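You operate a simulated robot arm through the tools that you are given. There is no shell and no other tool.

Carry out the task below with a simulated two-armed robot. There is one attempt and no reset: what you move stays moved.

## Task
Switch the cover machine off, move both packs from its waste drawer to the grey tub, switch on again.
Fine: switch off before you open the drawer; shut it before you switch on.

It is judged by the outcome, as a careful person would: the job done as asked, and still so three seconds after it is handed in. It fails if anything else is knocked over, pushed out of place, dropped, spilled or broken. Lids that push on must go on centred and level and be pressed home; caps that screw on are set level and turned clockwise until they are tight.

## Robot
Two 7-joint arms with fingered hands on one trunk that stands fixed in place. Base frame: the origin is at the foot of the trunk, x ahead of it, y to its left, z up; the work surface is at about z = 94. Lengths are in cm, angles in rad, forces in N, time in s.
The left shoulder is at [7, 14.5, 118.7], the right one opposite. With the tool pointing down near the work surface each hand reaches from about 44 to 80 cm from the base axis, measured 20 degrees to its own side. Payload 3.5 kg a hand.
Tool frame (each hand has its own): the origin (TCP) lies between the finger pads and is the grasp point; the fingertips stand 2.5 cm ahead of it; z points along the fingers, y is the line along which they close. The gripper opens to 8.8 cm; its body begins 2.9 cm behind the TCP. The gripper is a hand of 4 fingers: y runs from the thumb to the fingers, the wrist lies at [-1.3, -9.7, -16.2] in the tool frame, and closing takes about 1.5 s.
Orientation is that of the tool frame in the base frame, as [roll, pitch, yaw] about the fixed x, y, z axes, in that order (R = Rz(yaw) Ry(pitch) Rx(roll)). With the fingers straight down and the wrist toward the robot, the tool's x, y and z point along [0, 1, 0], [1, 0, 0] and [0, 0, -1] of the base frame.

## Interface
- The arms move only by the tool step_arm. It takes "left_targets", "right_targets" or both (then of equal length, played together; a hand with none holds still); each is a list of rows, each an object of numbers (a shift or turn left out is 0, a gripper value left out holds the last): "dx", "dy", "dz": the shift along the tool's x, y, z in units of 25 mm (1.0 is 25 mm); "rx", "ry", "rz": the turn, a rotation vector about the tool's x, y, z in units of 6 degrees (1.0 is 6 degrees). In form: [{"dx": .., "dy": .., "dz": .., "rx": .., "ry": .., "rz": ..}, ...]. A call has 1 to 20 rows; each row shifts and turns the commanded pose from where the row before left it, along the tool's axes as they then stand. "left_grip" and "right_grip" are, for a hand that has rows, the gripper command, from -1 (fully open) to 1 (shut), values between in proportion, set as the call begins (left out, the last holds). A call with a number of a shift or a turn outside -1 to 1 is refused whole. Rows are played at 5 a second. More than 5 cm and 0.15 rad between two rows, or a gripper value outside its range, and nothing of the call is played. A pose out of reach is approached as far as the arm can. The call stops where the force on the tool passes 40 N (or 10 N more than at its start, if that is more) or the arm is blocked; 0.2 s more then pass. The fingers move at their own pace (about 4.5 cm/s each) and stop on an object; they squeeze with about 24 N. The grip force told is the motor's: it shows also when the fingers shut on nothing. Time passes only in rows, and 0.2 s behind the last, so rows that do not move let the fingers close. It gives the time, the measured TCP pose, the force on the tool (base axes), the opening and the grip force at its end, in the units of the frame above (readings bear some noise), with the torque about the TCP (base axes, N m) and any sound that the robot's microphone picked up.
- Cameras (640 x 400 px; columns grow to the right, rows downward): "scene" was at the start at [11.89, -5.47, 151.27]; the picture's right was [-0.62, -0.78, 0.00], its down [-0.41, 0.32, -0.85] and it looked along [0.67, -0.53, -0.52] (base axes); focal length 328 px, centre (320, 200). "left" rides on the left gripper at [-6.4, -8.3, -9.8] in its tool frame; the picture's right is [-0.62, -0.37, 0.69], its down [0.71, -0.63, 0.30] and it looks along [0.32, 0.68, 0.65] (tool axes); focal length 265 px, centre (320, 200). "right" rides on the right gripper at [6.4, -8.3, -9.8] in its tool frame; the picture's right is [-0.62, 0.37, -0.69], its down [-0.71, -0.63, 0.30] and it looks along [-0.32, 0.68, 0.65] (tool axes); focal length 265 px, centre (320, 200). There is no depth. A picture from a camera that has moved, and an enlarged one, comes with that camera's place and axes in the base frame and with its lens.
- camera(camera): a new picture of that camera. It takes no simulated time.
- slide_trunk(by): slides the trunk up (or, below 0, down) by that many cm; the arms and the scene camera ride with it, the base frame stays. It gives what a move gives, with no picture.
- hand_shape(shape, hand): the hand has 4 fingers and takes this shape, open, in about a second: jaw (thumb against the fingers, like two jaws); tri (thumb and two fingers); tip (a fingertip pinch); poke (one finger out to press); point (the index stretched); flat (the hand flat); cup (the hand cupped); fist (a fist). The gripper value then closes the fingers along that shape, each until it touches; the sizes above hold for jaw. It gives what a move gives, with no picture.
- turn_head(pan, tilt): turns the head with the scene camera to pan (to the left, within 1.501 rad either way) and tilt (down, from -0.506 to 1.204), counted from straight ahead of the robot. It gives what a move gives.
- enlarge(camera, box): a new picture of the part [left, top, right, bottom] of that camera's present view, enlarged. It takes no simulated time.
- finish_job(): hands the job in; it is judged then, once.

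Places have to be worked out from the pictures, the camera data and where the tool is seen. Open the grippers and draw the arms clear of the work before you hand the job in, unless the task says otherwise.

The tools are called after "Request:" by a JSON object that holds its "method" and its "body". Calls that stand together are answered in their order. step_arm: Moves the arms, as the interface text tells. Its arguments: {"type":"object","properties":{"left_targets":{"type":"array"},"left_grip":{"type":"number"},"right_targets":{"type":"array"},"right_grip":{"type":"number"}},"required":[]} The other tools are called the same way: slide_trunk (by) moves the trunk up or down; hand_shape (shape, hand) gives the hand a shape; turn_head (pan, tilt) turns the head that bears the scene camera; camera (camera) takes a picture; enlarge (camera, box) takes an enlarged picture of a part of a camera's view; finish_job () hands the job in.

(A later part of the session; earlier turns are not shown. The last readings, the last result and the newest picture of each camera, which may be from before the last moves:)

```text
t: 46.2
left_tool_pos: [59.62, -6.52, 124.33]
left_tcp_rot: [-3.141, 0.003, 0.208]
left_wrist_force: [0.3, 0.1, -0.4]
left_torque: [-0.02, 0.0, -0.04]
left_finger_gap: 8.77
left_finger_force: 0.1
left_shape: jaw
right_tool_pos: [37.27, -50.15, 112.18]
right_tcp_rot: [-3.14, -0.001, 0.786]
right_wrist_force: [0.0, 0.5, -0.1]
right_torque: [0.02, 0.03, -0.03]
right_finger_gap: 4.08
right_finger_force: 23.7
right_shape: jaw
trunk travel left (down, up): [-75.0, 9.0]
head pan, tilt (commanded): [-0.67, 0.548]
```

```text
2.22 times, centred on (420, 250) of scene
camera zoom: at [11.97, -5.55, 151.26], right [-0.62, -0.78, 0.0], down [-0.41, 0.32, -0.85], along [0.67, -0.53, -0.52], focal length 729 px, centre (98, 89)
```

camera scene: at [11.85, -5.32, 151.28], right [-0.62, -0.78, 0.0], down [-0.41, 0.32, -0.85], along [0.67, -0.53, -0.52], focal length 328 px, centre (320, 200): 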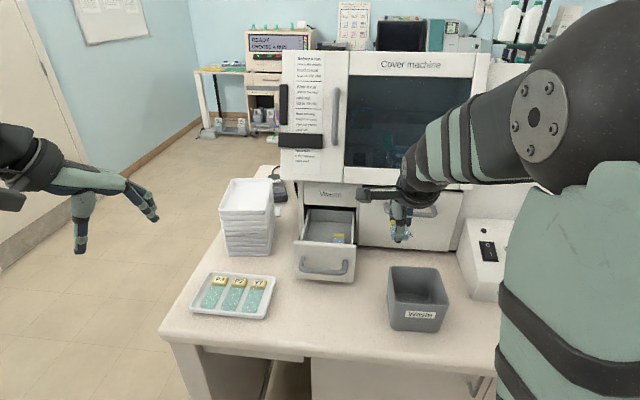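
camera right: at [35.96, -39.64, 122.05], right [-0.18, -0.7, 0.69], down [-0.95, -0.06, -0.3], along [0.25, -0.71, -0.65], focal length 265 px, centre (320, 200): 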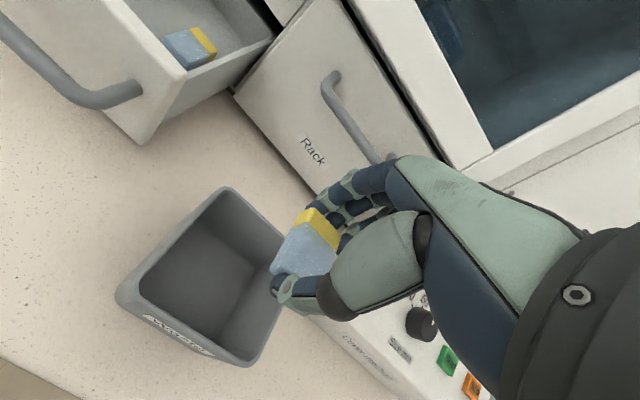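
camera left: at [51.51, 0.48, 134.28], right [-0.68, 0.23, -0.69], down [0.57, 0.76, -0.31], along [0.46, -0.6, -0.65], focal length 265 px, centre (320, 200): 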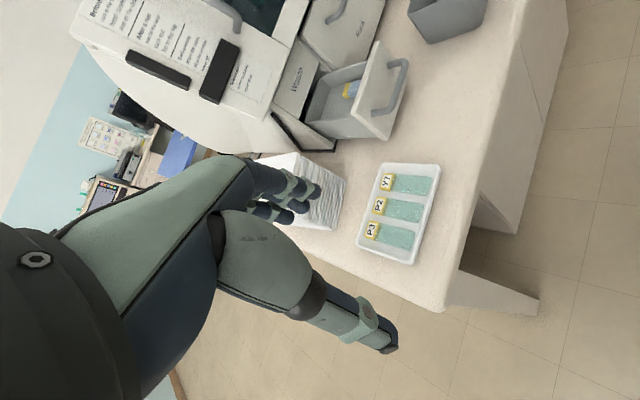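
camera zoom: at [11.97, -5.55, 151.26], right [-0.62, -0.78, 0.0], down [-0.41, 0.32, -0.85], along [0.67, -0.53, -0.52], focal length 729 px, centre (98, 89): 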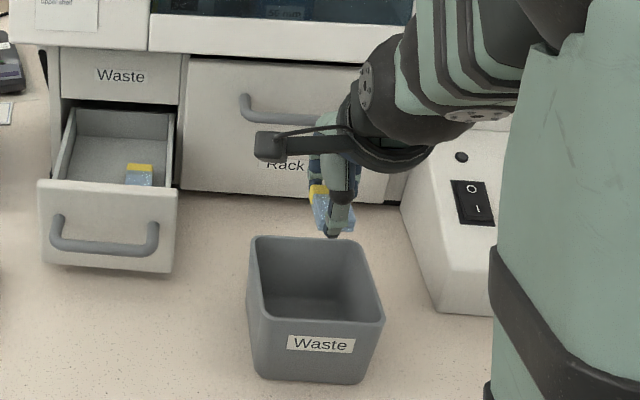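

Right over the tub centre (TCP a=61.8, b=9.1 against tub centre 61.5, 9.05). I lower toward the rim and check.

Request:
{"method": "step_arm", "body": {"right_targets": [{"dz": 0.8}, {"dz": 0.8}, {"dz": 0.8}]}}

Request:
{"method": "enlarge", "body": {"camera": "right", "box": [100, 120, 420, 380]}}

Request:
{"method": "enlarge", "body": {"camera": "scene", "box": [340, 180, 480, 340]}}

```text
t: 47.0
left_tool_pos: [59.72, -6.47, 124.41]
left_tcp_rot: [3.14, 0.002, 0.209]
left_wrist_force: [-0.5, -1.2, 0.1]
left_torque: [0.02, 0.04, 0.0]
left_finger_gap: 8.77
left_finger_force: 0.1
left_shape: jaw
right_tool_pos: [37.01, -49.85, 106.31]
right_tcp_rot: [3.141, 0.001, 0.785]
right_wrist_force: [-0.8, 0.6, -0.5]
right_torque: [-0.03, -0.04, 0.0]
right_finger_gap: 4.09
right_finger_force: 24.5
right_shape: jaw
trunk travel left (down, up): [-75.0, 9.0]
head pan, tilt (commanded): [-0.67, 0.548]
```

```text
1.54 times, centred on (260, 250) of right
camera zoom: at [35.89, -39.43, 116.19], right [-0.18, -0.7, 0.69], down [-0.95, -0.06, -0.3], along [0.25, -0.71, -0.65], focal length 408 px, centre (412, 123)
```

zoom: 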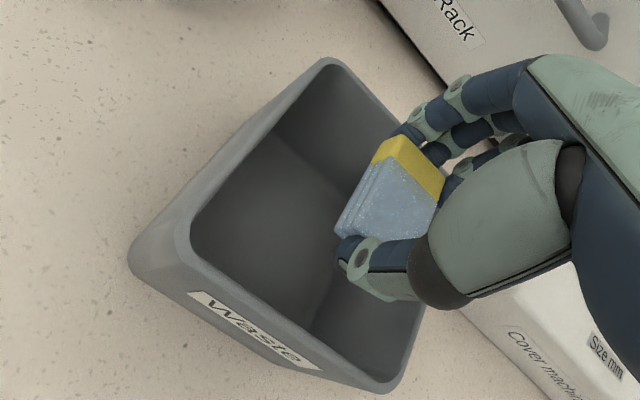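

```text
2.50 times, centred on (410, 260) of scene
camera zoom: at [11.93, -5.51, 151.27], right [-0.62, -0.78, 0.0], down [-0.41, 0.32, -0.85], along [0.67, -0.53, -0.52], focal length 820 px, centre (95, 50)
```

zoom: 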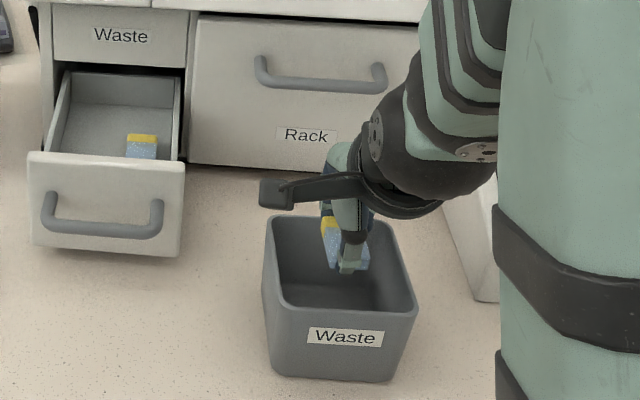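

The pack is centred over the tub with clearance all round. I lower it 3.5 cm into the tub.

Request:
{"method": "step_arm", "body": {"right_targets": [{"dy": 0.08, "dz": 0.4}, {"dz": 0.5}, {"dz": 0.5}]}}

Request:
{"method": "enlarge", "body": {"camera": "right", "box": [100, 120, 420, 380]}}

Request:
{"method": "enlarge", "body": {"camera": "scene", "box": [340, 180, 480, 340]}}

```text
t: 47.8
left_tool_pos: [59.52, -6.48, 124.28]
left_tcp_rot: [-3.141, 0.001, 0.21]
left_wrist_force: [-0.1, 0.5, 0.5]
left_torque: [0.0, -0.02, -0.04]
left_finger_gap: 8.73
left_finger_force: 0.0
left_shape: jaw
right_tool_pos: [37.31, -49.99, 102.83]
right_tcp_rot: [-3.141, 0.001, 0.786]
right_wrist_force: [-0.1, 0.5, 0.9]
right_torque: [-0.01, -0.04, -0.01]
right_finger_gap: 4.09
right_finger_force: 23.9
right_shape: jaw
trunk travel left (down, up): [-75.0, 9.0]
head pan, tilt (commanded): [-0.67, 0.548]
```

```text
1.54 times, centred on (260, 250) of right
camera zoom: at [36.05, -39.67, 112.65], right [-0.18, -0.7, 0.69], down [-0.95, -0.06, -0.3], along [0.25, -0.71, -0.65], focal length 408 px, centre (412, 123)
```

zoom: 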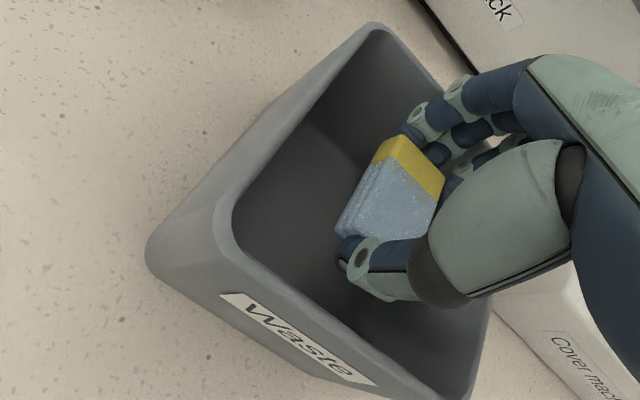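

```text
2.50 times, centred on (410, 260) of scene
camera zoom: at [11.9, -5.47, 151.27], right [-0.62, -0.78, 0.0], down [-0.41, 0.32, -0.85], along [0.67, -0.53, -0.52], focal length 820 px, centre (95, 50)
```

zoom: 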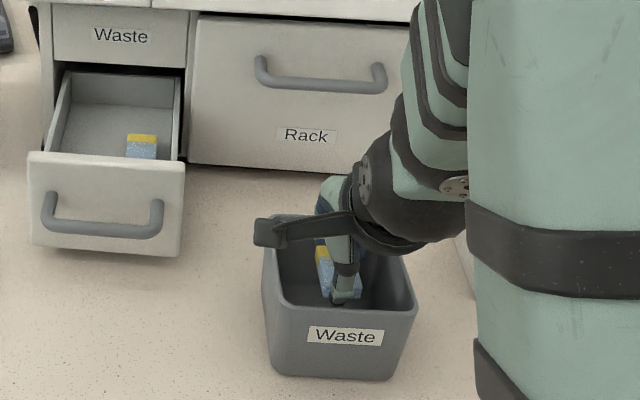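

Still free of contact, and thumb knuckle remains above the rim, so I lower another 2 cm to keep the release height small.

Request:
{"method": "step_arm", "body": {"right_targets": [{"dz": 0.3}, {"dz": 0.3}, {"dz": 0.2}]}}

Request:
{"method": "enlarge", "body": {"camera": "right", "box": [100, 120, 420, 380]}}

```text
t: 48.6
left_tool_pos: [59.5, -6.54, 124.38]
left_tcp_rot: [3.14, -0.001, 0.21]
left_wrist_force: [0.0, 0.2, 0.0]
left_torque: [0.02, -0.02, -0.02]
left_finger_gap: 8.75
left_finger_force: 0.1
left_shape: jaw
right_tool_pos: [37.3, -50.09, 100.86]
right_tcp_rot: [-3.141, -0.001, 0.787]
right_wrist_force: [0.2, 0.3, 0.6]
right_torque: [0.0, -0.02, -0.02]
right_finger_gap: 4.09
right_finger_force: 24.4
right_shape: jaw
trunk travel left (down, up): [-75.0, 9.0]
head pan, tilt (commanded): [-0.67, 0.548]
```

```text
1.54 times, centred on (260, 250) of right
camera zoom: at [36.12, -39.68, 110.68], right [-0.18, -0.7, 0.69], down [-0.95, -0.06, -0.3], along [0.25, -0.71, -0.65], focal length 408 px, centre (412, 123)
```

zoom: 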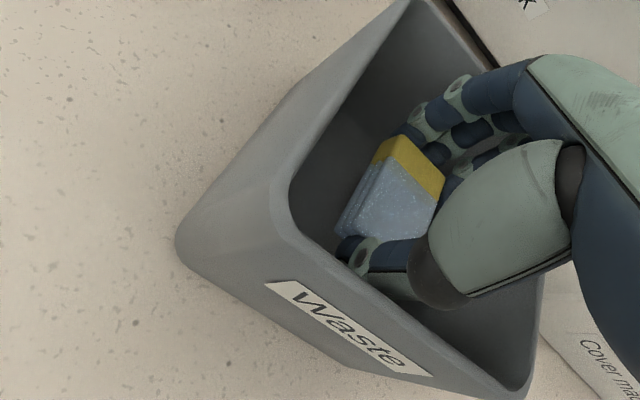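

The pack sits deep in the tub. I open just enough to let it go (to about 4.9 cm, keeping off the walls).

Request:
{"method": "step_arm", "body": {"right_grip": -0.1, "right_targets": [{}, {}, {}, {}]}}

Request:
{"method": "enlarge", "body": {"camera": "right", "box": [100, 120, 420, 380]}}

```text
t: 49.6
left_tool_pos: [59.65, -6.42, 124.38]
left_tcp_rot: [-3.141, 0.002, 0.211]
left_wrist_force: [-0.1, -1.0, -0.1]
left_torque: [-0.01, -0.03, 0.02]
left_finger_gap: 8.77
left_finger_force: 0.1
left_shape: jaw
right_tool_pos: [37.25, -50.04, 100.84]
right_tcp_rot: [-3.141, 0.001, 0.786]
right_wrist_force: [0.7, -0.6, 0.0]
right_torque: [0.0, -0.03, -0.03]
right_finger_gap: 4.73
right_finger_force: 0.1
right_shape: jaw
trunk travel left (down, up): [-75.0, 9.0]
head pan, tilt (commanded): [-0.67, 0.548]
```

```text
1.54 times, centred on (260, 250) of right
camera zoom: at [36.13, -39.68, 110.69], right [-0.18, -0.7, 0.69], down [-0.95, -0.06, -0.3], along [0.25, -0.71, -0.65], focal length 408 px, centre (412, 123)
```

zoom: 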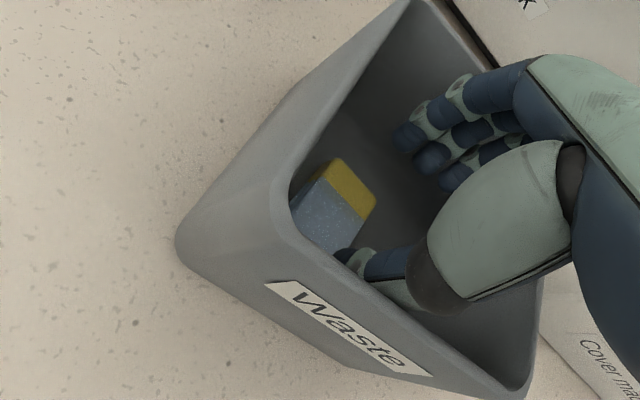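

The pack lies flat on the tub's bottom. I lift straight out and go back to stand before the drawer for the second pack.

Request:
{"method": "step_arm", "body": {"right_targets": [{"dz": -0.6}, {"dz": -1}, {"dz": -1}, {"dz": -1}, {"dz": -1}, {"dz": -1}, {"dz": -0.6}]}}

Request:
{"method": "step_arm", "body": {"right_grip": -0.32, "right_targets": [{"dx": 0.97, "dy": 0.48}, {"dx": 0.97, "dy": 0.48}, {"dx": 0.97, "dy": 0.48}, {"dx": 0.97, "dy": 0.48}, {"dx": 0.97, "dy": 0.48}, {"dx": 0.97, "dy": 0.48}, {"dx": 0.97, "dy": 0.48}]}}

Request:
{"method": "camera", "body": {"camera": "right"}}

Request:
{"method": "enlarge", "body": {"camera": "right", "box": [130, 150, 350, 330]}}

Request:
{"method": "camera", "body": {"camera": "left"}}

```text
t: 51.2
left_tool_pos: [59.59, -6.47, 124.33]
left_tcp_rot: [3.141, 0.001, 0.209]
left_wrist_force: [-1.3, 0.5, 0.3]
left_torque: [-0.01, 0.02, 0.0]
left_finger_gap: 8.76
left_finger_force: 0.0
left_shape: jaw
right_tool_pos: [37.22, -50.07, 116.4]
right_tcp_rot: [-3.14, 0.001, 0.784]
right_wrist_force: [-0.3, -0.5, 0.6]
right_torque: [0.02, 0.0, 0.02]
right_finger_gap: 4.81
right_finger_force: 0.1
right_shape: jaw
trunk travel left (down, up): [-75.0, 9.0]
head pan, tilt (commanded): [-0.67, 0.548]
```

```text
t: 52.8
left_tool_pos: [59.73, -6.44, 124.38]
left_tcp_rot: [3.142, 0.002, 0.209]
left_wrist_force: [-0.4, -0.1, 0.4]
left_torque: [0.01, 0.01, 0.01]
left_finger_gap: 8.77
left_finger_force: 0.0
left_shape: jaw
right_tool_pos: [55.35, -44.08, 116.24]
right_tcp_rot: [-3.138, 0.002, 0.786]
right_wrist_force: [0.0, 0.0, 0.5]
right_torque: [-0.03, 0.05, 0.0]
right_finger_gap: 5.78
right_finger_force: 0.2
right_shape: jaw
trunk travel left (down, up): [-75.0, 9.0]
head pan, tilt (commanded): [-0.67, 0.548]
```

```text
taken
camera right: at [54.1, -33.64, 126.06], right [-0.18, -0.7, 0.69], down [-0.95, -0.06, -0.3], along [0.25, -0.71, -0.65], focal length 265 px, centre (320, 200)
```

right: 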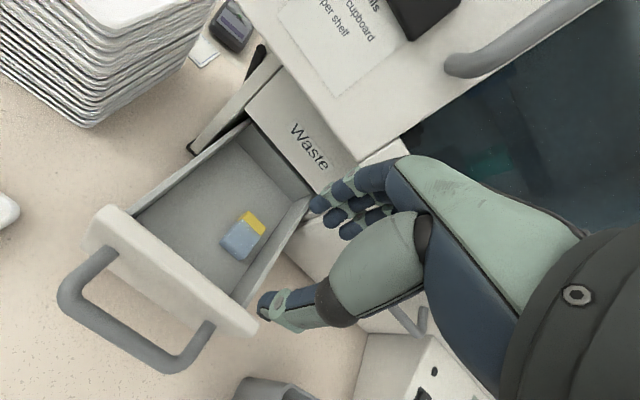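

```text
2.22 times, centred on (240, 240) of right
camera zoom: at [54.1, -33.64, 126.06], right [-0.18, -0.7, 0.69], down [-0.95, -0.06, -0.3], along [0.25, -0.71, -0.65], focal length 590 px, centre (498, 111)
```

zoom: 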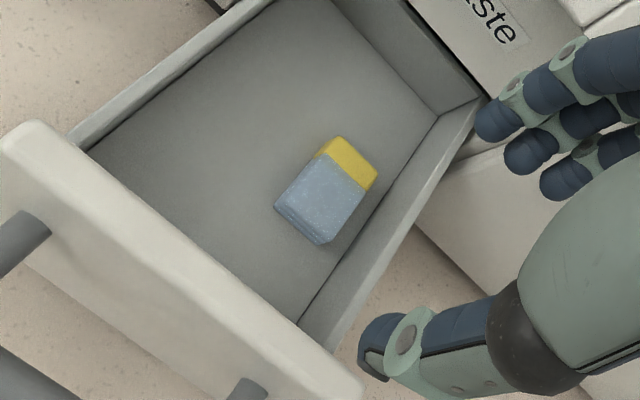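

```text
taken
camera left: at [51.7, 0.35, 134.19], right [-0.68, 0.23, -0.69], down [0.57, 0.76, -0.31], along [0.46, -0.6, -0.65], focal length 265 px, centre (320, 200)
```

left: 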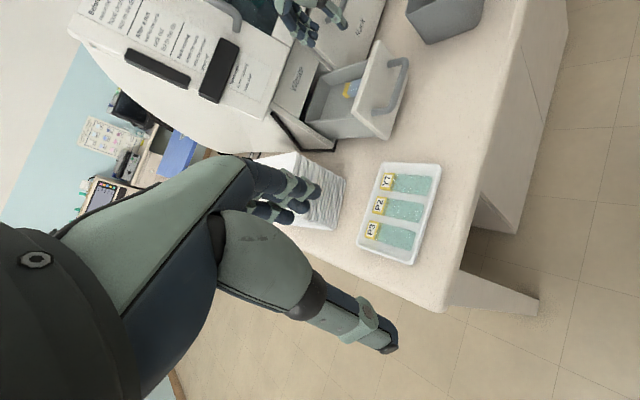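

The second pack spans a≈74–78.4, b≈−9.2…−6.4. I go over the drawer at a=74.8 (keeping the knuckles clear of the hood edge at a≈80.4, z≈114.4), lower inside the walls, then move forward over it.

Request:
{"method": "step_arm", "body": {"right_targets": [{"dy": 0.6}, {"dy": 0.6}, {"dy": 0.6}, {"dz": 0.8}, {"dz": 0.8}, {"dz": 0.8}]}}

Request:
{"method": "enlarge", "body": {"camera": "left", "box": [230, 0, 430, 140]}}

Request:
{"method": "enlarge", "body": {"camera": "right", "box": [130, 150, 370, 330]}}

```text
t: 54.2
left_tool_pos: [59.6, -6.57, 124.35]
left_tcp_rot: [-3.142, 0.002, 0.209]
left_wrist_force: [-0.1, -0.6, 0.8]
left_torque: [0.01, 0.01, 0.01]
left_finger_gap: 8.76
left_finger_force: 0.0
left_shape: jaw
right_tool_pos: [58.51, -47.35, 110.35]
right_tcp_rot: [-3.139, -0.001, 0.784]
right_wrist_force: [0.7, 0.4, 0.0]
right_torque: [-0.01, -0.03, 0.0]
right_finger_gap: 5.78
right_finger_force: 0.0
right_shape: jaw
trunk travel left (down, up): [-75.0, 9.0]
head pan, tilt (commanded): [-0.67, 0.548]
```

```text
2.86 times, centred on (330, 70) of left
camera zoom: at [51.63, 0.26, 134.22], right [-0.68, 0.23, -0.69], down [0.57, 0.76, -0.31], along [0.46, -0.6, -0.65], focal length 758 px, centre (291, 571)
```

zoom: 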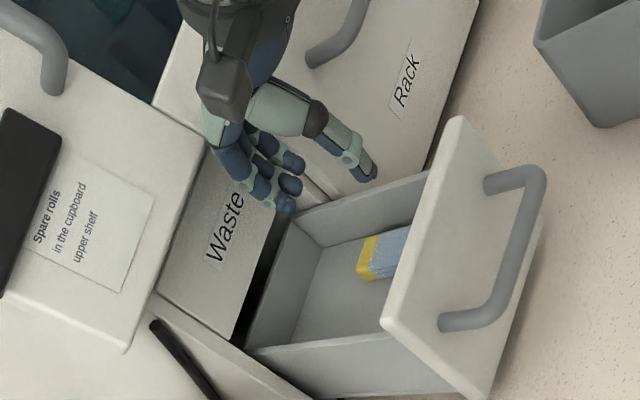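

```text
2.22 times, centred on (250, 240) of right
camera zoom: at [57.31, -36.91, 120.23], right [-0.18, -0.7, 0.69], down [-0.95, -0.06, -0.3], along [0.25, -0.71, -0.65], focal length 590 px, centre (476, 111)
```

zoom: 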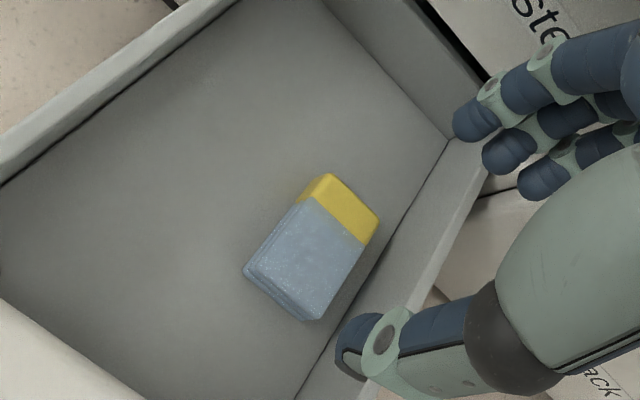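

Everything agrees (pack centre a≈76.2, b≈−7.75; grip centre now a=74.85, b=−7.9). I lower inside the walls, then shift forward over the pack and stop just above it.

Request:
{"method": "step_arm", "body": {"right_targets": [{"dz": 0.6}, {"dz": 0.6}, {"dz": 0.5}, {"dx": -0.04, "dy": 0.27}, {"dy": 0.27}]}}

Request:
{"method": "enlarge", "body": {"camera": "right", "box": [130, 150, 390, 345]}}

Request:
{"method": "enlarge", "body": {"camera": "left", "box": [270, 10, 410, 140]}}

```text
t: 55.4
left_tool_pos: [59.66, -6.56, 124.35]
left_tcp_rot: [3.141, 0.003, 0.209]
left_wrist_force: [-0.5, -0.5, 0.1]
left_torque: [0.03, 0.0, -0.01]
left_finger_gap: 8.75
left_finger_force: 0.0
left_shape: jaw
right_tool_pos: [59.3, -48.46, 106.06]
right_tcp_rot: [-3.139, 0.001, 0.783]
right_wrist_force: [0.0, -0.3, -0.7]
right_torque: [-0.01, -0.02, -0.01]
right_finger_gap: 5.78
right_finger_force: 0.0
right_shape: jaw
trunk travel left (down, up): [-75.0, 9.0]
head pan, tilt (commanded): [-0.67, 0.548]
```

```text
2.05 times, centred on (260, 248) of right
camera zoom: at [58.13, -37.88, 115.96], right [-0.18, -0.7, 0.69], down [-0.95, -0.06, -0.3], along [0.25, -0.71, -0.65], focal length 544 px, centre (443, 103)
```

zoom: 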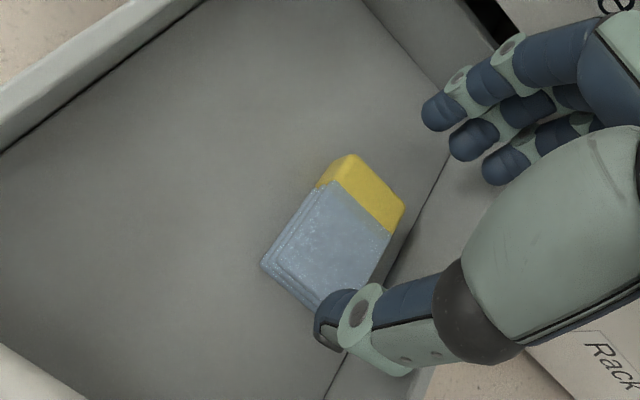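

```text
3.08 times, centred on (340, 75) of left
camera zoom: at [51.6, 0.29, 134.24], right [-0.68, 0.23, -0.69], down [0.57, 0.76, -0.31], along [0.46, -0.6, -0.65], focal length 817 px, centre (258, 585)
```

zoom: 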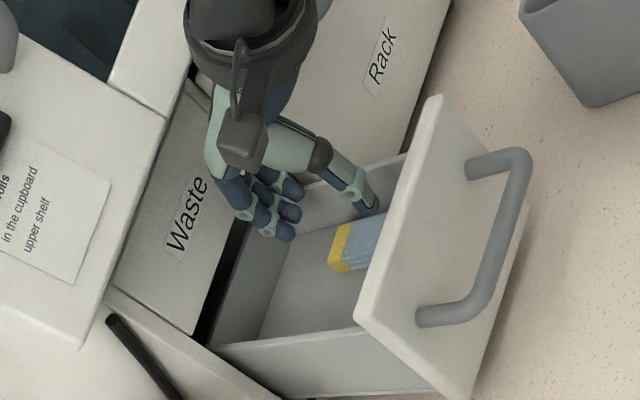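

Positioned at a=76.2, b=−7.7. I lower toward the floor in small steps watching forces.

Request:
{"method": "step_arm", "body": {"right_targets": [{"dx": 0.05, "dz": 0.35}, {"dz": 0.35}, {"dz": 0.3}, {"dz": 0.2}]}}

Request:
{"method": "enlarge", "body": {"camera": "right", "box": [150, 150, 390, 330]}}

```text
t: 56.4
left_tool_pos: [59.63, -6.55, 124.3]
left_tcp_rot: [-3.141, 0.001, 0.21]
left_wrist_force: [-0.7, -0.4, 0.0]
left_torque: [0.0, 0.01, -0.03]
left_finger_gap: 8.76
left_finger_force: 0.0
left_shape: jaw
right_tool_pos: [59.42, -48.26, 103.0]
right_tcp_rot: [3.141, 0.001, 0.786]
right_wrist_force: [0.2, 0.1, 0.8]
right_torque: [0.01, -0.02, 0.0]
right_finger_gap: 5.76
right_finger_force: 0.1
right_shape: jaw
trunk travel left (down, up): [-75.0, 9.0]
head pan, tilt (commanded): [-0.67, 0.548]
```

```text
2.22 times, centred on (270, 240) of right
camera zoom: at [58.23, -37.73, 112.93], right [-0.18, -0.7, 0.69], down [-0.95, -0.06, -0.3], along [0.25, -0.71, -0.65], focal length 590 px, centre (431, 111)
```

zoom: 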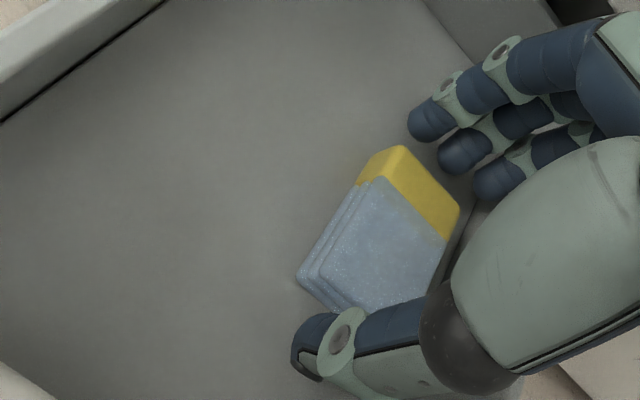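

The view matches the first grasp nicely. I lower the last 6–7 mm.

Request:
{"method": "step_arm", "body": {"right_targets": [{"dz": 0.1}, {"dz": 0.1}, {"dz": 0.06}]}}

Request:
{"method": "enlarge", "body": {"camera": "right", "box": [150, 150, 390, 330]}}

```text
t: 57.2
left_tool_pos: [59.4, -6.45, 124.33]
left_tcp_rot: [-3.141, 0.002, 0.21]
left_wrist_force: [-0.2, 0.7, 0.1]
left_torque: [0.0, 0.01, -0.02]
left_finger_gap: 8.74
left_finger_force: 0.1
left_shape: jaw
right_tool_pos: [59.39, -48.28, 102.41]
right_tcp_rot: [-3.141, -0.001, 0.785]
right_wrist_force: [0.1, 0.9, -0.9]
right_torque: [-0.03, 0.02, 0.0]
right_finger_gap: 5.8
right_finger_force: 0.0
right_shape: jaw
trunk travel left (down, up): [-75.0, 9.0]
head pan, tilt (commanded): [-0.67, 0.548]
```

```text
2.22 times, centred on (270, 240) of right
camera zoom: at [58.16, -37.74, 112.29], right [-0.18, -0.7, 0.69], down [-0.95, -0.06, -0.3], along [0.25, -0.71, -0.65], focal length 590 px, centre (431, 111)
```

zoom: 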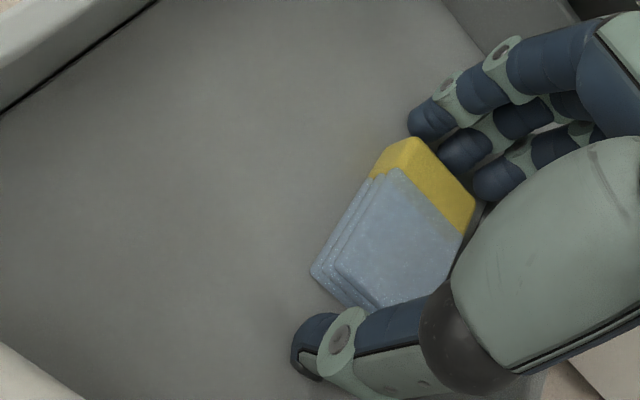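

The fingers straddle the second pack at floor level. I close on it.

Request:
{"method": "step_arm", "body": {"right_grip": 1.0, "right_targets": [{}, {}, {}, {}, {}, {}, {}]}}

Request:
{"method": "step_arm", "body": {"right_targets": [{"dz": -0.3}, {"dz": -0.4}, {"dz": -0.5}]}}

Request:
{"method": "enlarge", "body": {"camera": "right", "box": [150, 150, 390, 330]}}

```text
t: 58.8
left_tool_pos: [59.56, -6.36, 124.34]
left_tcp_rot: [3.141, 0.0, 0.21]
left_wrist_force: [-1.0, -0.8, 1.5]
left_torque: [0.01, 0.0, -0.04]
left_finger_gap: 8.76
left_finger_force: 0.0
left_shape: jaw
right_tool_pos: [59.34, -48.12, 102.39]
right_tcp_rot: [-3.141, -0.001, 0.786]
right_wrist_force: [0.1, -0.3, 0.0]
right_torque: [-0.01, -0.01, -0.03]
right_finger_gap: 4.04
right_finger_force: 23.4
right_shape: jaw
trunk travel left (down, up): [-75.0, 9.0]
head pan, tilt (commanded): [-0.67, 0.548]
```

```text
t: 59.6
left_tool_pos: [59.5, -6.4, 124.28]
left_tcp_rot: [-3.141, 0.0, 0.21]
left_wrist_force: [0.1, 0.2, -0.3]
left_torque: [-0.02, -0.04, 0.01]
left_finger_gap: 8.75
left_finger_force: 0.1
left_shape: jaw
right_tool_pos: [59.37, -48.21, 105.52]
right_tcp_rot: [-3.141, 0.0, 0.786]
right_wrist_force: [-0.1, -0.8, -0.4]
right_torque: [-0.01, -0.02, 0.01]
right_finger_gap: 4.01
right_finger_force: 23.6
right_shape: jaw
trunk travel left (down, up): [-75.0, 9.0]
head pan, tilt (commanded): [-0.67, 0.548]
```

```text
2.22 times, centred on (270, 240) of right
camera zoom: at [58.17, -37.74, 115.43], right [-0.18, -0.7, 0.69], down [-0.95, -0.06, -0.3], along [0.25, -0.71, -0.65], focal length 590 px, centre (431, 111)
```

zoom: 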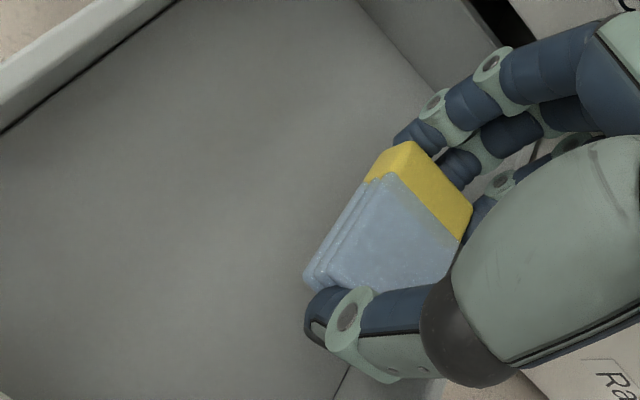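

The second pack is held and lifting. I back off slightly from the hood edge while rising, then go straight up.

Request:
{"method": "step_arm", "body": {"right_targets": [{"dy": -0.27, "dz": -0.2}, {"dy": -0.27, "dz": -0.3}, {"dz": -0.9}, {"dz": -0.9}, {"dz": -0.9}, {"dz": -0.9}]}}

Request:
{"method": "camera", "body": {"camera": "right"}}

Request:
{"method": "camera", "body": {"camera": "left"}}

```text
t: 61.0
left_tool_pos: [59.59, -6.43, 124.32]
left_tcp_rot: [-3.14, -0.001, 0.21]
left_wrist_force: [0.5, 1.0, -0.3]
left_torque: [0.01, 0.0, -0.01]
left_finger_gap: 8.76
left_finger_force: 0.0
left_shape: jaw
right_tool_pos: [58.38, -47.27, 115.76]
right_tcp_rot: [3.141, -0.001, 0.785]
right_wrist_force: [-0.1, 0.2, 0.2]
right_torque: [0.0, -0.01, -0.02]
right_finger_gap: 4.0
right_finger_force: 24.1
right_shape: jaw
trunk travel left (down, up): [-75.0, 9.0]
head pan, tilt (commanded): [-0.67, 0.548]
```

```text
taken
camera right: at [57.21, -36.92, 125.64], right [-0.18, -0.7, 0.69], down [-0.95, -0.06, -0.3], along [0.25, -0.71, -0.65], focal length 265 px, centre (320, 200)
```

right: 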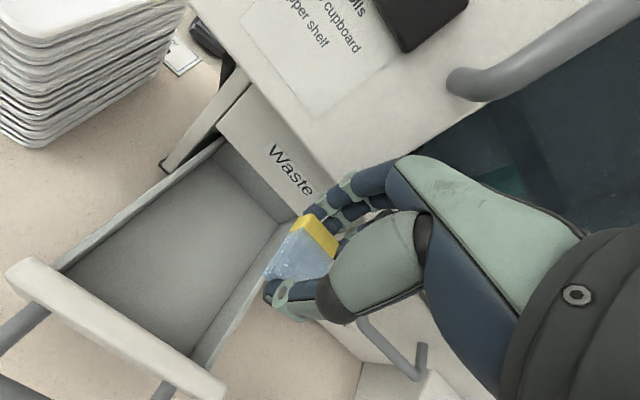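

```text
taken
camera left: at [51.52, 0.36, 134.27], right [-0.68, 0.23, -0.69], down [0.57, 0.76, -0.31], along [0.46, -0.6, -0.65], focal length 265 px, centre (320, 200)
```

left: 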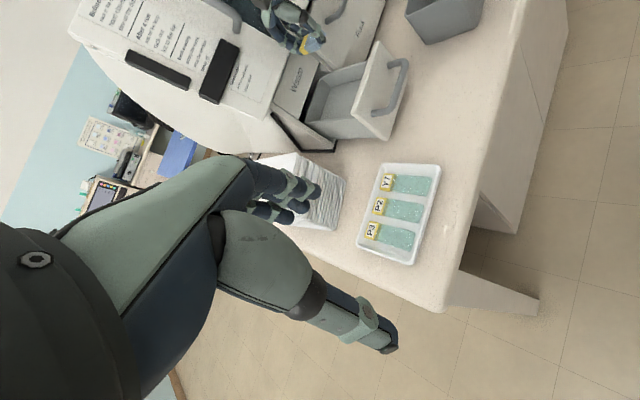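

The drawer is empty now. I carry the second pack across to over the tub.

Request:
{"method": "step_arm", "body": {"right_targets": [{"dx": -0.5, "dy": -0.74}, {"dx": -0.97, "dy": -0.74}, {"dx": -0.97, "dy": -0.74}, {"dx": -0.97, "dy": -0.74}, {"dx": -0.97, "dy": -0.74}, {"dx": -0.97, "dy": -0.74}, {"dx": -0.97, "dy": -0.74}, {"dx": -0.46}]}}

Request:
{"method": "camera", "body": {"camera": "right"}}

Request:
{"method": "enlarge", "body": {"camera": "scene", "box": [340, 160, 500, 340]}}

```text
t: 62.8
left_tool_pos: [59.5, -6.5, 124.36]
left_tcp_rot: [-3.141, 0.0, 0.21]
left_wrist_force: [0.4, 1.1, -0.1]
left_torque: [-0.01, -0.01, -0.01]
left_finger_gap: 8.78
left_finger_force: 0.0
left_shape: jaw
right_tool_pos: [37.3, -50.3, 115.84]
right_tcp_rot: [-3.141, -0.001, 0.787]
right_wrist_force: [-0.2, 0.3, -0.2]
right_torque: [-0.02, 0.03, -0.01]
right_finger_gap: 4.01
right_finger_force: 24.3
right_shape: jaw
trunk travel left (down, up): [-75.0, 9.0]
head pan, tilt (commanded): [-0.67, 0.548]
```

```text
taken
camera right: at [36.05, -39.81, 125.64], right [-0.18, -0.7, 0.69], down [-0.95, -0.06, -0.31], along [0.25, -0.71, -0.65], focal length 265 px, centre (320, 200)
```

right: 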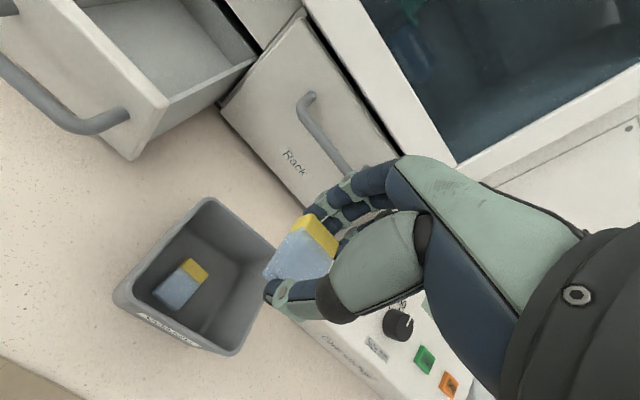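

```text
2.22 times, centred on (420, 250) of scene
camera zoom: at [11.87, -5.61, 151.27], right [-0.62, -0.78, 0.0], down [-0.41, 0.32, -0.85], along [0.67, -0.53, -0.52], focal length 729 px, centre (98, 89)
```

zoom: 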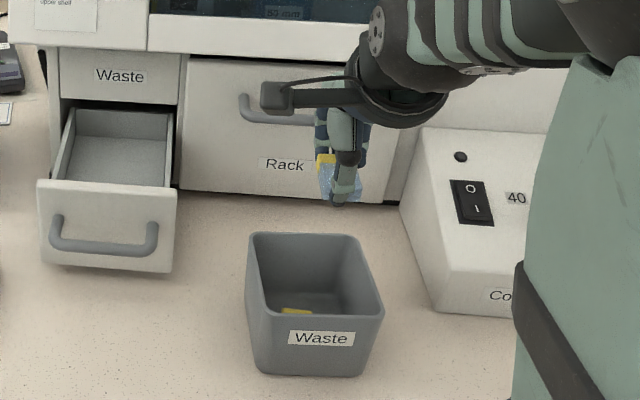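

The first pack rests in the tub; the second is right above. I lower it to the same place as before.

Request:
{"method": "step_arm", "body": {"right_targets": [{"dy": -0.06, "dz": 0.8}, {"dz": 0.9}, {"dz": 0.9}, {"dz": 0.8}, {"dz": 0.8}, {"dz": 0.6}]}}

Request:
{"method": "enlarge", "body": {"camera": "right", "box": [100, 120, 420, 380]}}

Request:
{"method": "enlarge", "body": {"camera": "scene", "box": [340, 180, 480, 340]}}

```text
t: 64.2
left_tool_pos: [59.71, -6.49, 124.3]
left_tcp_rot: [3.14, 0.002, 0.21]
left_wrist_force: [0.7, -0.1, -0.1]
left_torque: [0.01, 0.0, 0.01]
left_finger_gap: 8.76
left_finger_force: 0.1
left_shape: jaw
right_tool_pos: [37.13, -50.08, 103.61]
right_tcp_rot: [3.141, -0.001, 0.786]
right_wrist_force: [-0.6, 0.5, 0.0]
right_torque: [-0.04, 0.04, 0.0]
right_finger_gap: 3.99
right_finger_force: 23.7
right_shape: jaw
trunk travel left (down, up): [-75.0, 9.0]
head pan, tilt (commanded): [-0.67, 0.548]
```

```text
1.54 times, centred on (260, 250) of right
camera zoom: at [35.93, -39.63, 113.55], right [-0.18, -0.7, 0.69], down [-0.95, -0.06, -0.3], along [0.25, -0.71, -0.65], focal length 408 px, centre (412, 123)
```

zoom: 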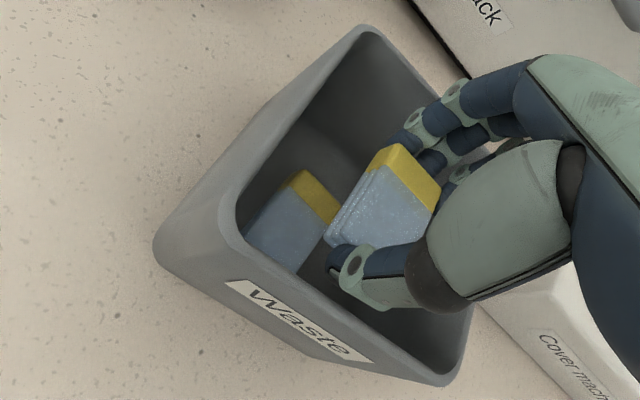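

```text
2.50 times, centred on (410, 260) of scene
camera zoom: at [11.95, -5.52, 151.27], right [-0.62, -0.78, 0.0], down [-0.41, 0.32, -0.85], along [0.67, -0.53, -0.52], focal length 820 px, centre (95, 50)
```

zoom: 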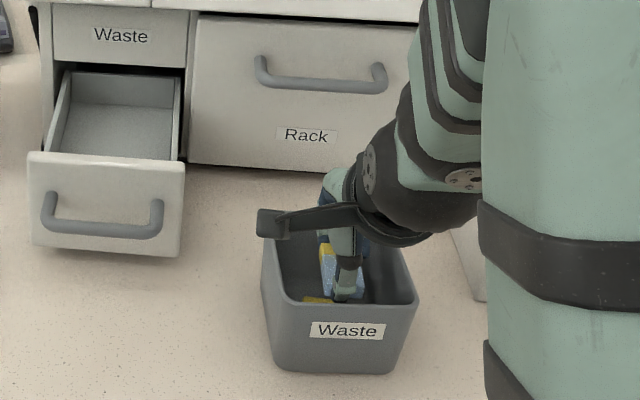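

Clear of the walls. I lower the rest to the same release height, watching forces.

Request:
{"method": "step_arm", "body": {"right_targets": [{"dz": 0.4}, {"dz": 0.4}, {"dz": 0.3}]}}

Request:
{"method": "enlarge", "body": {"camera": "right", "box": [100, 120, 420, 380]}}

```text
t: 65.0
left_tool_pos: [59.55, -6.42, 124.35]
left_tcp_rot: [3.141, 0.002, 0.211]
left_wrist_force: [0.6, 0.0, 0.3]
left_torque: [0.02, -0.01, -0.01]
left_finger_gap: 8.77
left_finger_force: 0.0
left_shape: jaw
right_tool_pos: [37.07, -50.03, 100.79]
right_tcp_rot: [-3.141, -0.001, 0.785]
right_wrist_force: [-0.3, -0.8, 0.2]
right_torque: [0.0, 0.04, 0.0]
right_finger_gap: 3.99
right_finger_force: 24.1
right_shape: jaw
trunk travel left (down, up): [-75.0, 9.0]
head pan, tilt (commanded): [-0.67, 0.548]
```

```text
1.54 times, centred on (260, 250) of right
camera zoom: at [35.91, -39.54, 110.83], right [-0.18, -0.7, 0.69], down [-0.95, -0.06, -0.3], along [0.25, -0.71, -0.65], focal length 408 px, centre (412, 123)
```

zoom: 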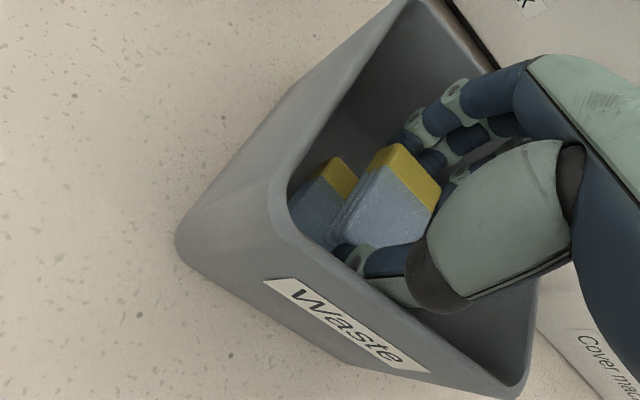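

The second pack is deep in the tub just above the first. I open slightly to release it.

Request:
{"method": "step_arm", "body": {"right_grip": -0.1, "right_targets": [{}, {}, {}, {}]}}

Request:
{"method": "enlarge", "body": {"camera": "right", "box": [100, 120, 420, 380]}}

```text
t: 66.0
left_tool_pos: [59.53, -6.45, 124.39]
left_tcp_rot: [3.141, 0.002, 0.209]
left_wrist_force: [0.2, -0.3, -0.2]
left_torque: [-0.01, 0.0, 0.0]
left_finger_gap: 8.77
left_finger_force: 0.1
left_shape: jaw
right_tool_pos: [37.16, -50.02, 101.01]
right_tcp_rot: [3.141, 0.001, 0.786]
right_wrist_force: [0.2, -1.1, -0.8]
right_torque: [0.01, -0.04, -0.01]
right_finger_gap: 4.73
right_finger_force: 0.0
right_shape: jaw
trunk travel left (down, up): [-75.0, 9.0]
head pan, tilt (commanded): [-0.67, 0.548]
```

```text
1.54 times, centred on (260, 250) of right
camera zoom: at [35.9, -39.54, 110.84], right [-0.18, -0.7, 0.69], down [-0.95, -0.06, -0.3], along [0.25, -0.71, -0.65], focal length 408 px, centre (412, 123)
```

zoom: 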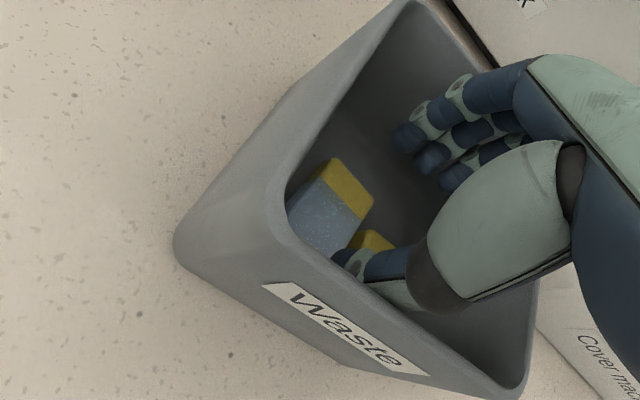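

Released: both packs are now in the tub. I lift the hand straight out.

Request:
{"method": "step_arm", "body": {"right_targets": [{"dz": -0.6}, {"dz": -1}, {"dz": -1}, {"dz": -1}, {"dz": -1}, {"dz": -1}]}}

Request:
{"method": "camera", "body": {"camera": "right"}}

Request:
{"method": "enlarge", "body": {"camera": "scene", "box": [280, 160, 500, 340]}}

```text
t: 67.4
left_tool_pos: [59.56, -6.44, 124.42]
left_tcp_rot: [3.14, -0.001, 0.208]
left_wrist_force: [-0.6, -0.2, -0.5]
left_torque: [0.01, -0.01, -0.02]
left_finger_gap: 8.75
left_finger_force: 0.1
left_shape: jaw
right_tool_pos: [37.04, -50.05, 115.01]
right_tcp_rot: [3.141, -0.001, 0.785]
right_wrist_force: [-0.9, 0.0, 0.0]
right_torque: [0.0, 0.01, 0.04]
right_finger_gap: 4.81
right_finger_force: 0.1
right_shape: jaw
trunk travel left (down, up): [-75.0, 9.0]
head pan, tilt (commanded): [-0.67, 0.548]
```

```text
taken
camera right: at [35.79, -39.48, 124.86], right [-0.18, -0.7, 0.69], down [-0.95, -0.06, -0.3], along [0.25, -0.71, -0.65], focal length 265 px, centre (320, 200)
```

right: 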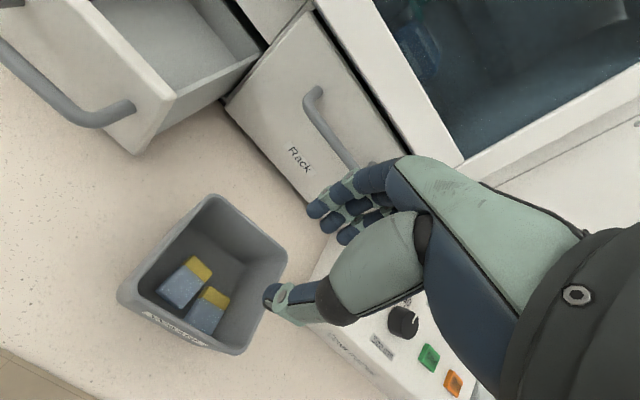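

```text
2.22 times, centred on (390, 250) of scene
camera zoom: at [11.86, -5.38, 151.28], right [-0.62, -0.78, 0.0], down [-0.41, 0.32, -0.85], along [0.67, -0.53, -0.52], focal length 729 px, centre (164, 89)
```

zoom: 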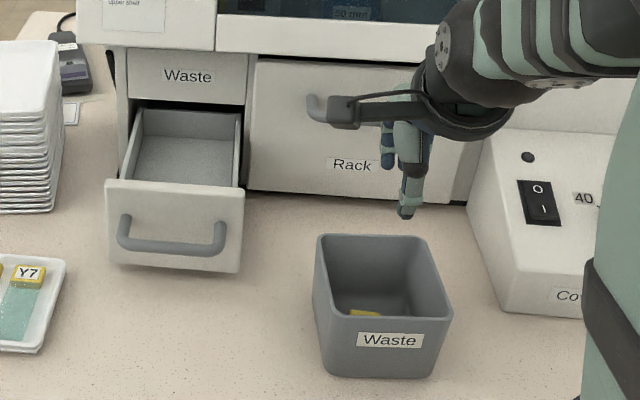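

Both packs lie in the grey tub and the drawer is empty. To shut it, I'll use the same hooked grip on the handle as when opening: I move back over in front of the handle and lean the hand as before.

Request:
{"method": "step_arm", "body": {"right_grip": 0.16, "right_targets": [{"dx": 0.96, "dy": -0.24}, {"dx": 0.96, "dy": -0.24}, {"dx": 0.96, "dy": -0.24}, {"dx": 0.96, "dy": -0.24}, {"dx": 0.96, "dy": -0.24}, {"dx": 0.96, "dy": -0.24}, {"dx": 0.96, "dy": -0.24}, {"dx": 0.96, "dy": -0.22}, {"rx": -0.95}, {"rx": -0.95}, {"rx": -0.95}, {"rx": -0.95}]}}

Request:
{"method": "enlarge", "body": {"camera": "right", "box": [100, 120, 370, 320]}}

Request:
{"method": "camera", "body": {"camera": "left"}}

```text
t: 70.0
left_tool_pos: [59.59, -6.51, 124.35]
left_tcp_rot: [-3.141, 0.001, 0.208]
left_wrist_force: [-0.3, 0.0, 0.4]
left_torque: [0.01, -0.01, 0.02]
left_finger_gap: 8.75
left_finger_force: 0.1
left_shape: jaw
right_tool_pos: [47.29, -33.36, 114.52]
right_tcp_rot: [2.759, -0.011, 0.777]
right_wrist_force: [0.3, -0.7, -0.4]
right_torque: [-0.03, 0.02, 0.01]
right_finger_gap: 3.72
right_finger_force: 0.1
right_shape: jaw
trunk travel left (down, up): [-75.0, 9.0]
head pan, tilt (commanded): [-0.67, 0.548]
```

```text
2.00 times, centred on (235, 220) of right
camera zoom: at [43.96, -20.72, 120.73], right [-0.39, -0.5, 0.77], down [-0.83, -0.16, -0.53], along [0.39, -0.85, -0.35], focal length 531 px, centre (490, 160)
```

zoom: 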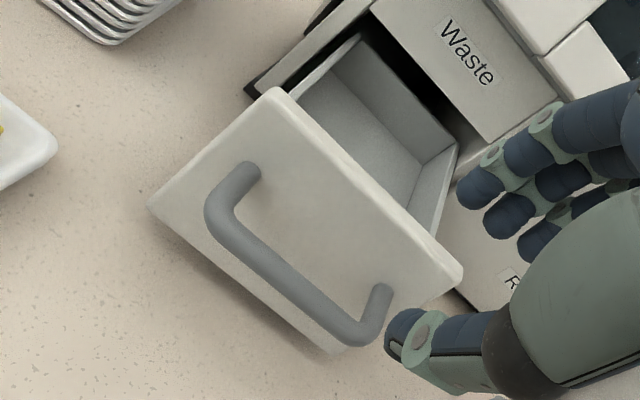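

```text
taken
camera left: at [51.56, 0.33, 134.25], right [-0.68, 0.23, -0.69], down [0.57, 0.76, -0.31], along [0.46, -0.6, -0.65], focal length 265 px, centre (320, 200)
```

left: 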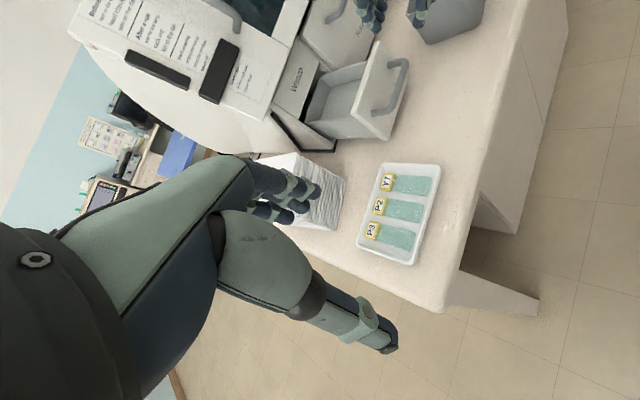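

The pose reads slightly off its command (roll 2.759 vs 2.744); I let it settle and re-read before approaching the handle.

Request:
{"method": "step_arm", "body": {"right_targets": [{}, {}]}}

```text
t: 70.6
left_tool_pos: [59.6, -6.36, 124.46]
left_tcp_rot: [3.141, 0.001, 0.208]
left_wrist_force: [-0.2, 0.2, -0.8]
left_torque: [0.02, 0.0, 0.01]
left_finger_gap: 8.78
left_finger_force: 0.1
left_shape: jaw
right_tool_pos: [47.36, -33.23, 114.66]
right_tcp_rot: [2.756, -0.015, 0.778]
right_wrist_force: [-0.5, -0.3, -0.2]
right_torque: [-0.02, 0.01, 0.02]
right_finger_gap: 3.75
right_finger_force: 0.1
right_shape: jaw
trunk travel left (down, up): [-75.0, 9.0]
head pan, tilt (commanded): [-0.67, 0.548]
```

A small residual that should vanish as the arm extends. I advance along the fingers toward the handle and check again 4 cm short.

Request:
{"method": "step_arm", "body": {"right_targets": [{"dy": 0.18, "dz": 0.6}, {"dz": 0.8}, {"dz": 0.8}, {"dz": 0.8}, {"dz": 0.8}]}}

Request:
{"method": "enlarge", "body": {"camera": "right", "box": [130, 120, 400, 320]}}

```text
t: 71.8
left_tool_pos: [59.69, -6.52, 124.31]
left_tcp_rot: [-3.141, 0.002, 0.21]
left_wrist_force: [0.0, -0.5, 0.2]
left_torque: [0.04, 0.01, 0.0]
left_finger_gap: 8.78
left_finger_force: 0.0
left_shape: jaw
right_tool_pos: [50.43, -35.9, 106.3]
right_tcp_rot: [2.745, 0.0, 0.786]
right_wrist_force: [0.1, 0.2, 0.7]
right_torque: [0.01, 0.02, -0.03]
right_finger_gap: 3.71
right_finger_force: 0.3
right_shape: jaw
trunk travel left (down, up): [-75.0, 9.0]
head pan, tilt (commanded): [-0.67, 0.548]
```

```text
2.00 times, centred on (265, 220) of right
camera zoom: at [46.93, -23.17, 112.11], right [-0.39, -0.49, 0.78], down [-0.83, -0.18, -0.52], along [0.39, -0.85, -0.34], focal length 531 px, centre (430, 160)
```

zoom: 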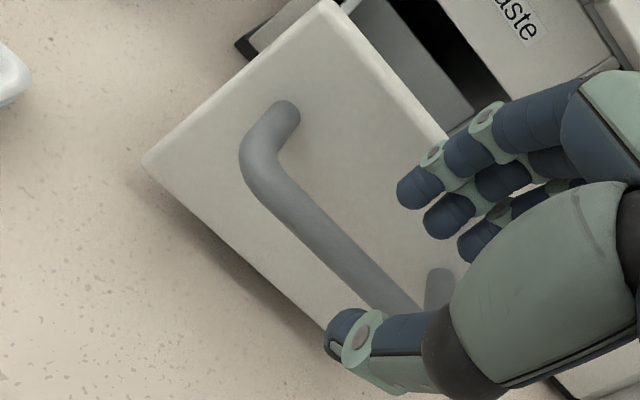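

Orientation is exact again, and the bar lies between thumb and fingers. I advance further.

Request:
{"method": "step_arm", "body": {"right_targets": [{"dz": 0.35}, {"dz": 0.35}, {"dz": 0.3}]}}

Request:
{"method": "enlarge", "body": {"camera": "right", "box": [160, 120, 400, 320]}}

```text
t: 72.6
left_tool_pos: [59.64, -6.41, 124.46]
left_tcp_rot: [-3.141, 0.0, 0.209]
left_wrist_force: [0.5, 0.0, -0.9]
left_torque: [0.0, -0.01, -0.01]
left_finger_gap: 8.76
left_finger_force: 0.0
left_shape: jaw
right_tool_pos: [50.8, -36.59, 104.01]
right_tcp_rot: [2.743, -0.001, 0.785]
right_wrist_force: [0.5, -1.8, -0.3]
right_torque: [0.01, -0.03, 0.02]
right_finger_gap: 3.75
right_finger_force: 0.0
right_shape: jaw
trunk travel left (down, up): [-75.0, 9.0]
head pan, tilt (commanded): [-0.67, 0.548]
```

```text
2.00 times, centred on (280, 220) of right
camera zoom: at [47.46, -23.91, 109.89], right [-0.39, -0.49, 0.78], down [-0.83, -0.18, -0.52], along [0.4, -0.85, -0.34], focal length 531 px, centre (400, 160)
```

zoom: 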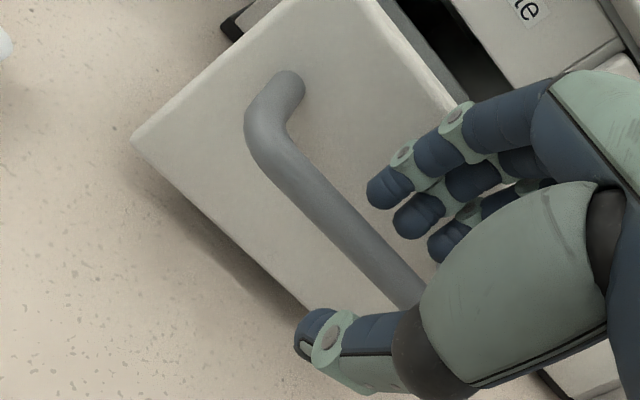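

The picture matches the earlier successful approach. I go the last ~2 cm.

Request:
{"method": "step_arm", "body": {"right_targets": [{"dy": 0.06, "dz": 0.3}, {"dz": 0.3}, {"dz": 0.22}]}}

Request:
{"method": "enlarge", "body": {"camera": "right", "box": [160, 120, 400, 320]}}

```text
t: 73.4
left_tool_pos: [59.53, -6.5, 124.45]
left_tcp_rot: [3.142, 0.0, 0.209]
left_wrist_force: [0.9, 0.3, -0.1]
left_torque: [0.02, -0.01, 0.02]
left_finger_gap: 8.75
left_finger_force: 0.0
left_shape: jaw
right_tool_pos: [51.62, -37.14, 102.18]
right_tcp_rot: [2.744, 0.001, 0.784]
right_wrist_force: [-0.6, 0.1, -0.7]
right_torque: [0.01, -0.01, -0.03]
right_finger_gap: 3.74
right_finger_force: 0.0
right_shape: jaw
trunk travel left (down, up): [-75.0, 9.0]
head pan, tilt (commanded): [-0.67, 0.548]
```

```text
2.00 times, centred on (280, 220) of right
camera zoom: at [48.2, -24.53, 108.12], right [-0.39, -0.49, 0.78], down [-0.83, -0.18, -0.52], along [0.4, -0.85, -0.34], focal length 531 px, centre (400, 160)
```

zoom: 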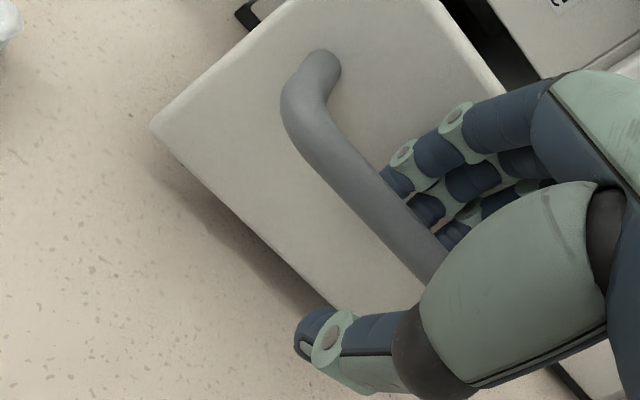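

The bar is between thumb and fingers with no contact force. I close round it again.

Request:
{"method": "step_arm", "body": {"right_grip": 1.0, "right_targets": [{"dz": 0.08}, {}, {}, {}, {}, {}, {}, {}]}}

Request:
{"method": "enlarge", "body": {"camera": "right", "box": [160, 120, 400, 320]}}

```text
t: 75.2
left_tool_pos: [59.61, -6.57, 124.37]
left_tcp_rot: [-3.14, 0.001, 0.21]
left_wrist_force: [0.3, 0.3, 0.3]
left_torque: [0.02, 0.01, -0.01]
left_finger_gap: 8.74
left_finger_force: 0.0
left_shape: jaw
right_tool_pos: [51.8, -37.42, 102.06]
right_tcp_rot: [2.746, 0.0, 0.785]
right_wrist_force: [-0.8, 0.4, -5.3]
right_torque: [0.0, 0.0, 0.13]
right_finger_gap: 0.0
right_finger_force: 24.3
right_shape: jaw
trunk travel left (down, up): [-75.0, 9.0]
head pan, tilt (commanded): [-0.67, 0.548]
```

```text
2.00 times, centred on (280, 220) of right
camera zoom: at [48.28, -24.66, 107.84], right [-0.39, -0.49, 0.78], down [-0.83, -0.18, -0.52], along [0.4, -0.85, -0.34], focal length 531 px, centre (400, 160)
```

zoom: 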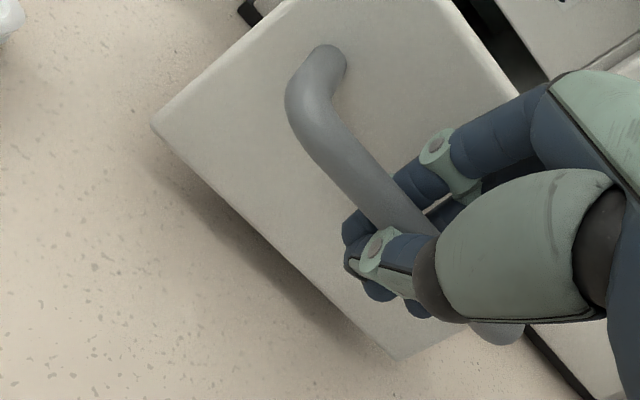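

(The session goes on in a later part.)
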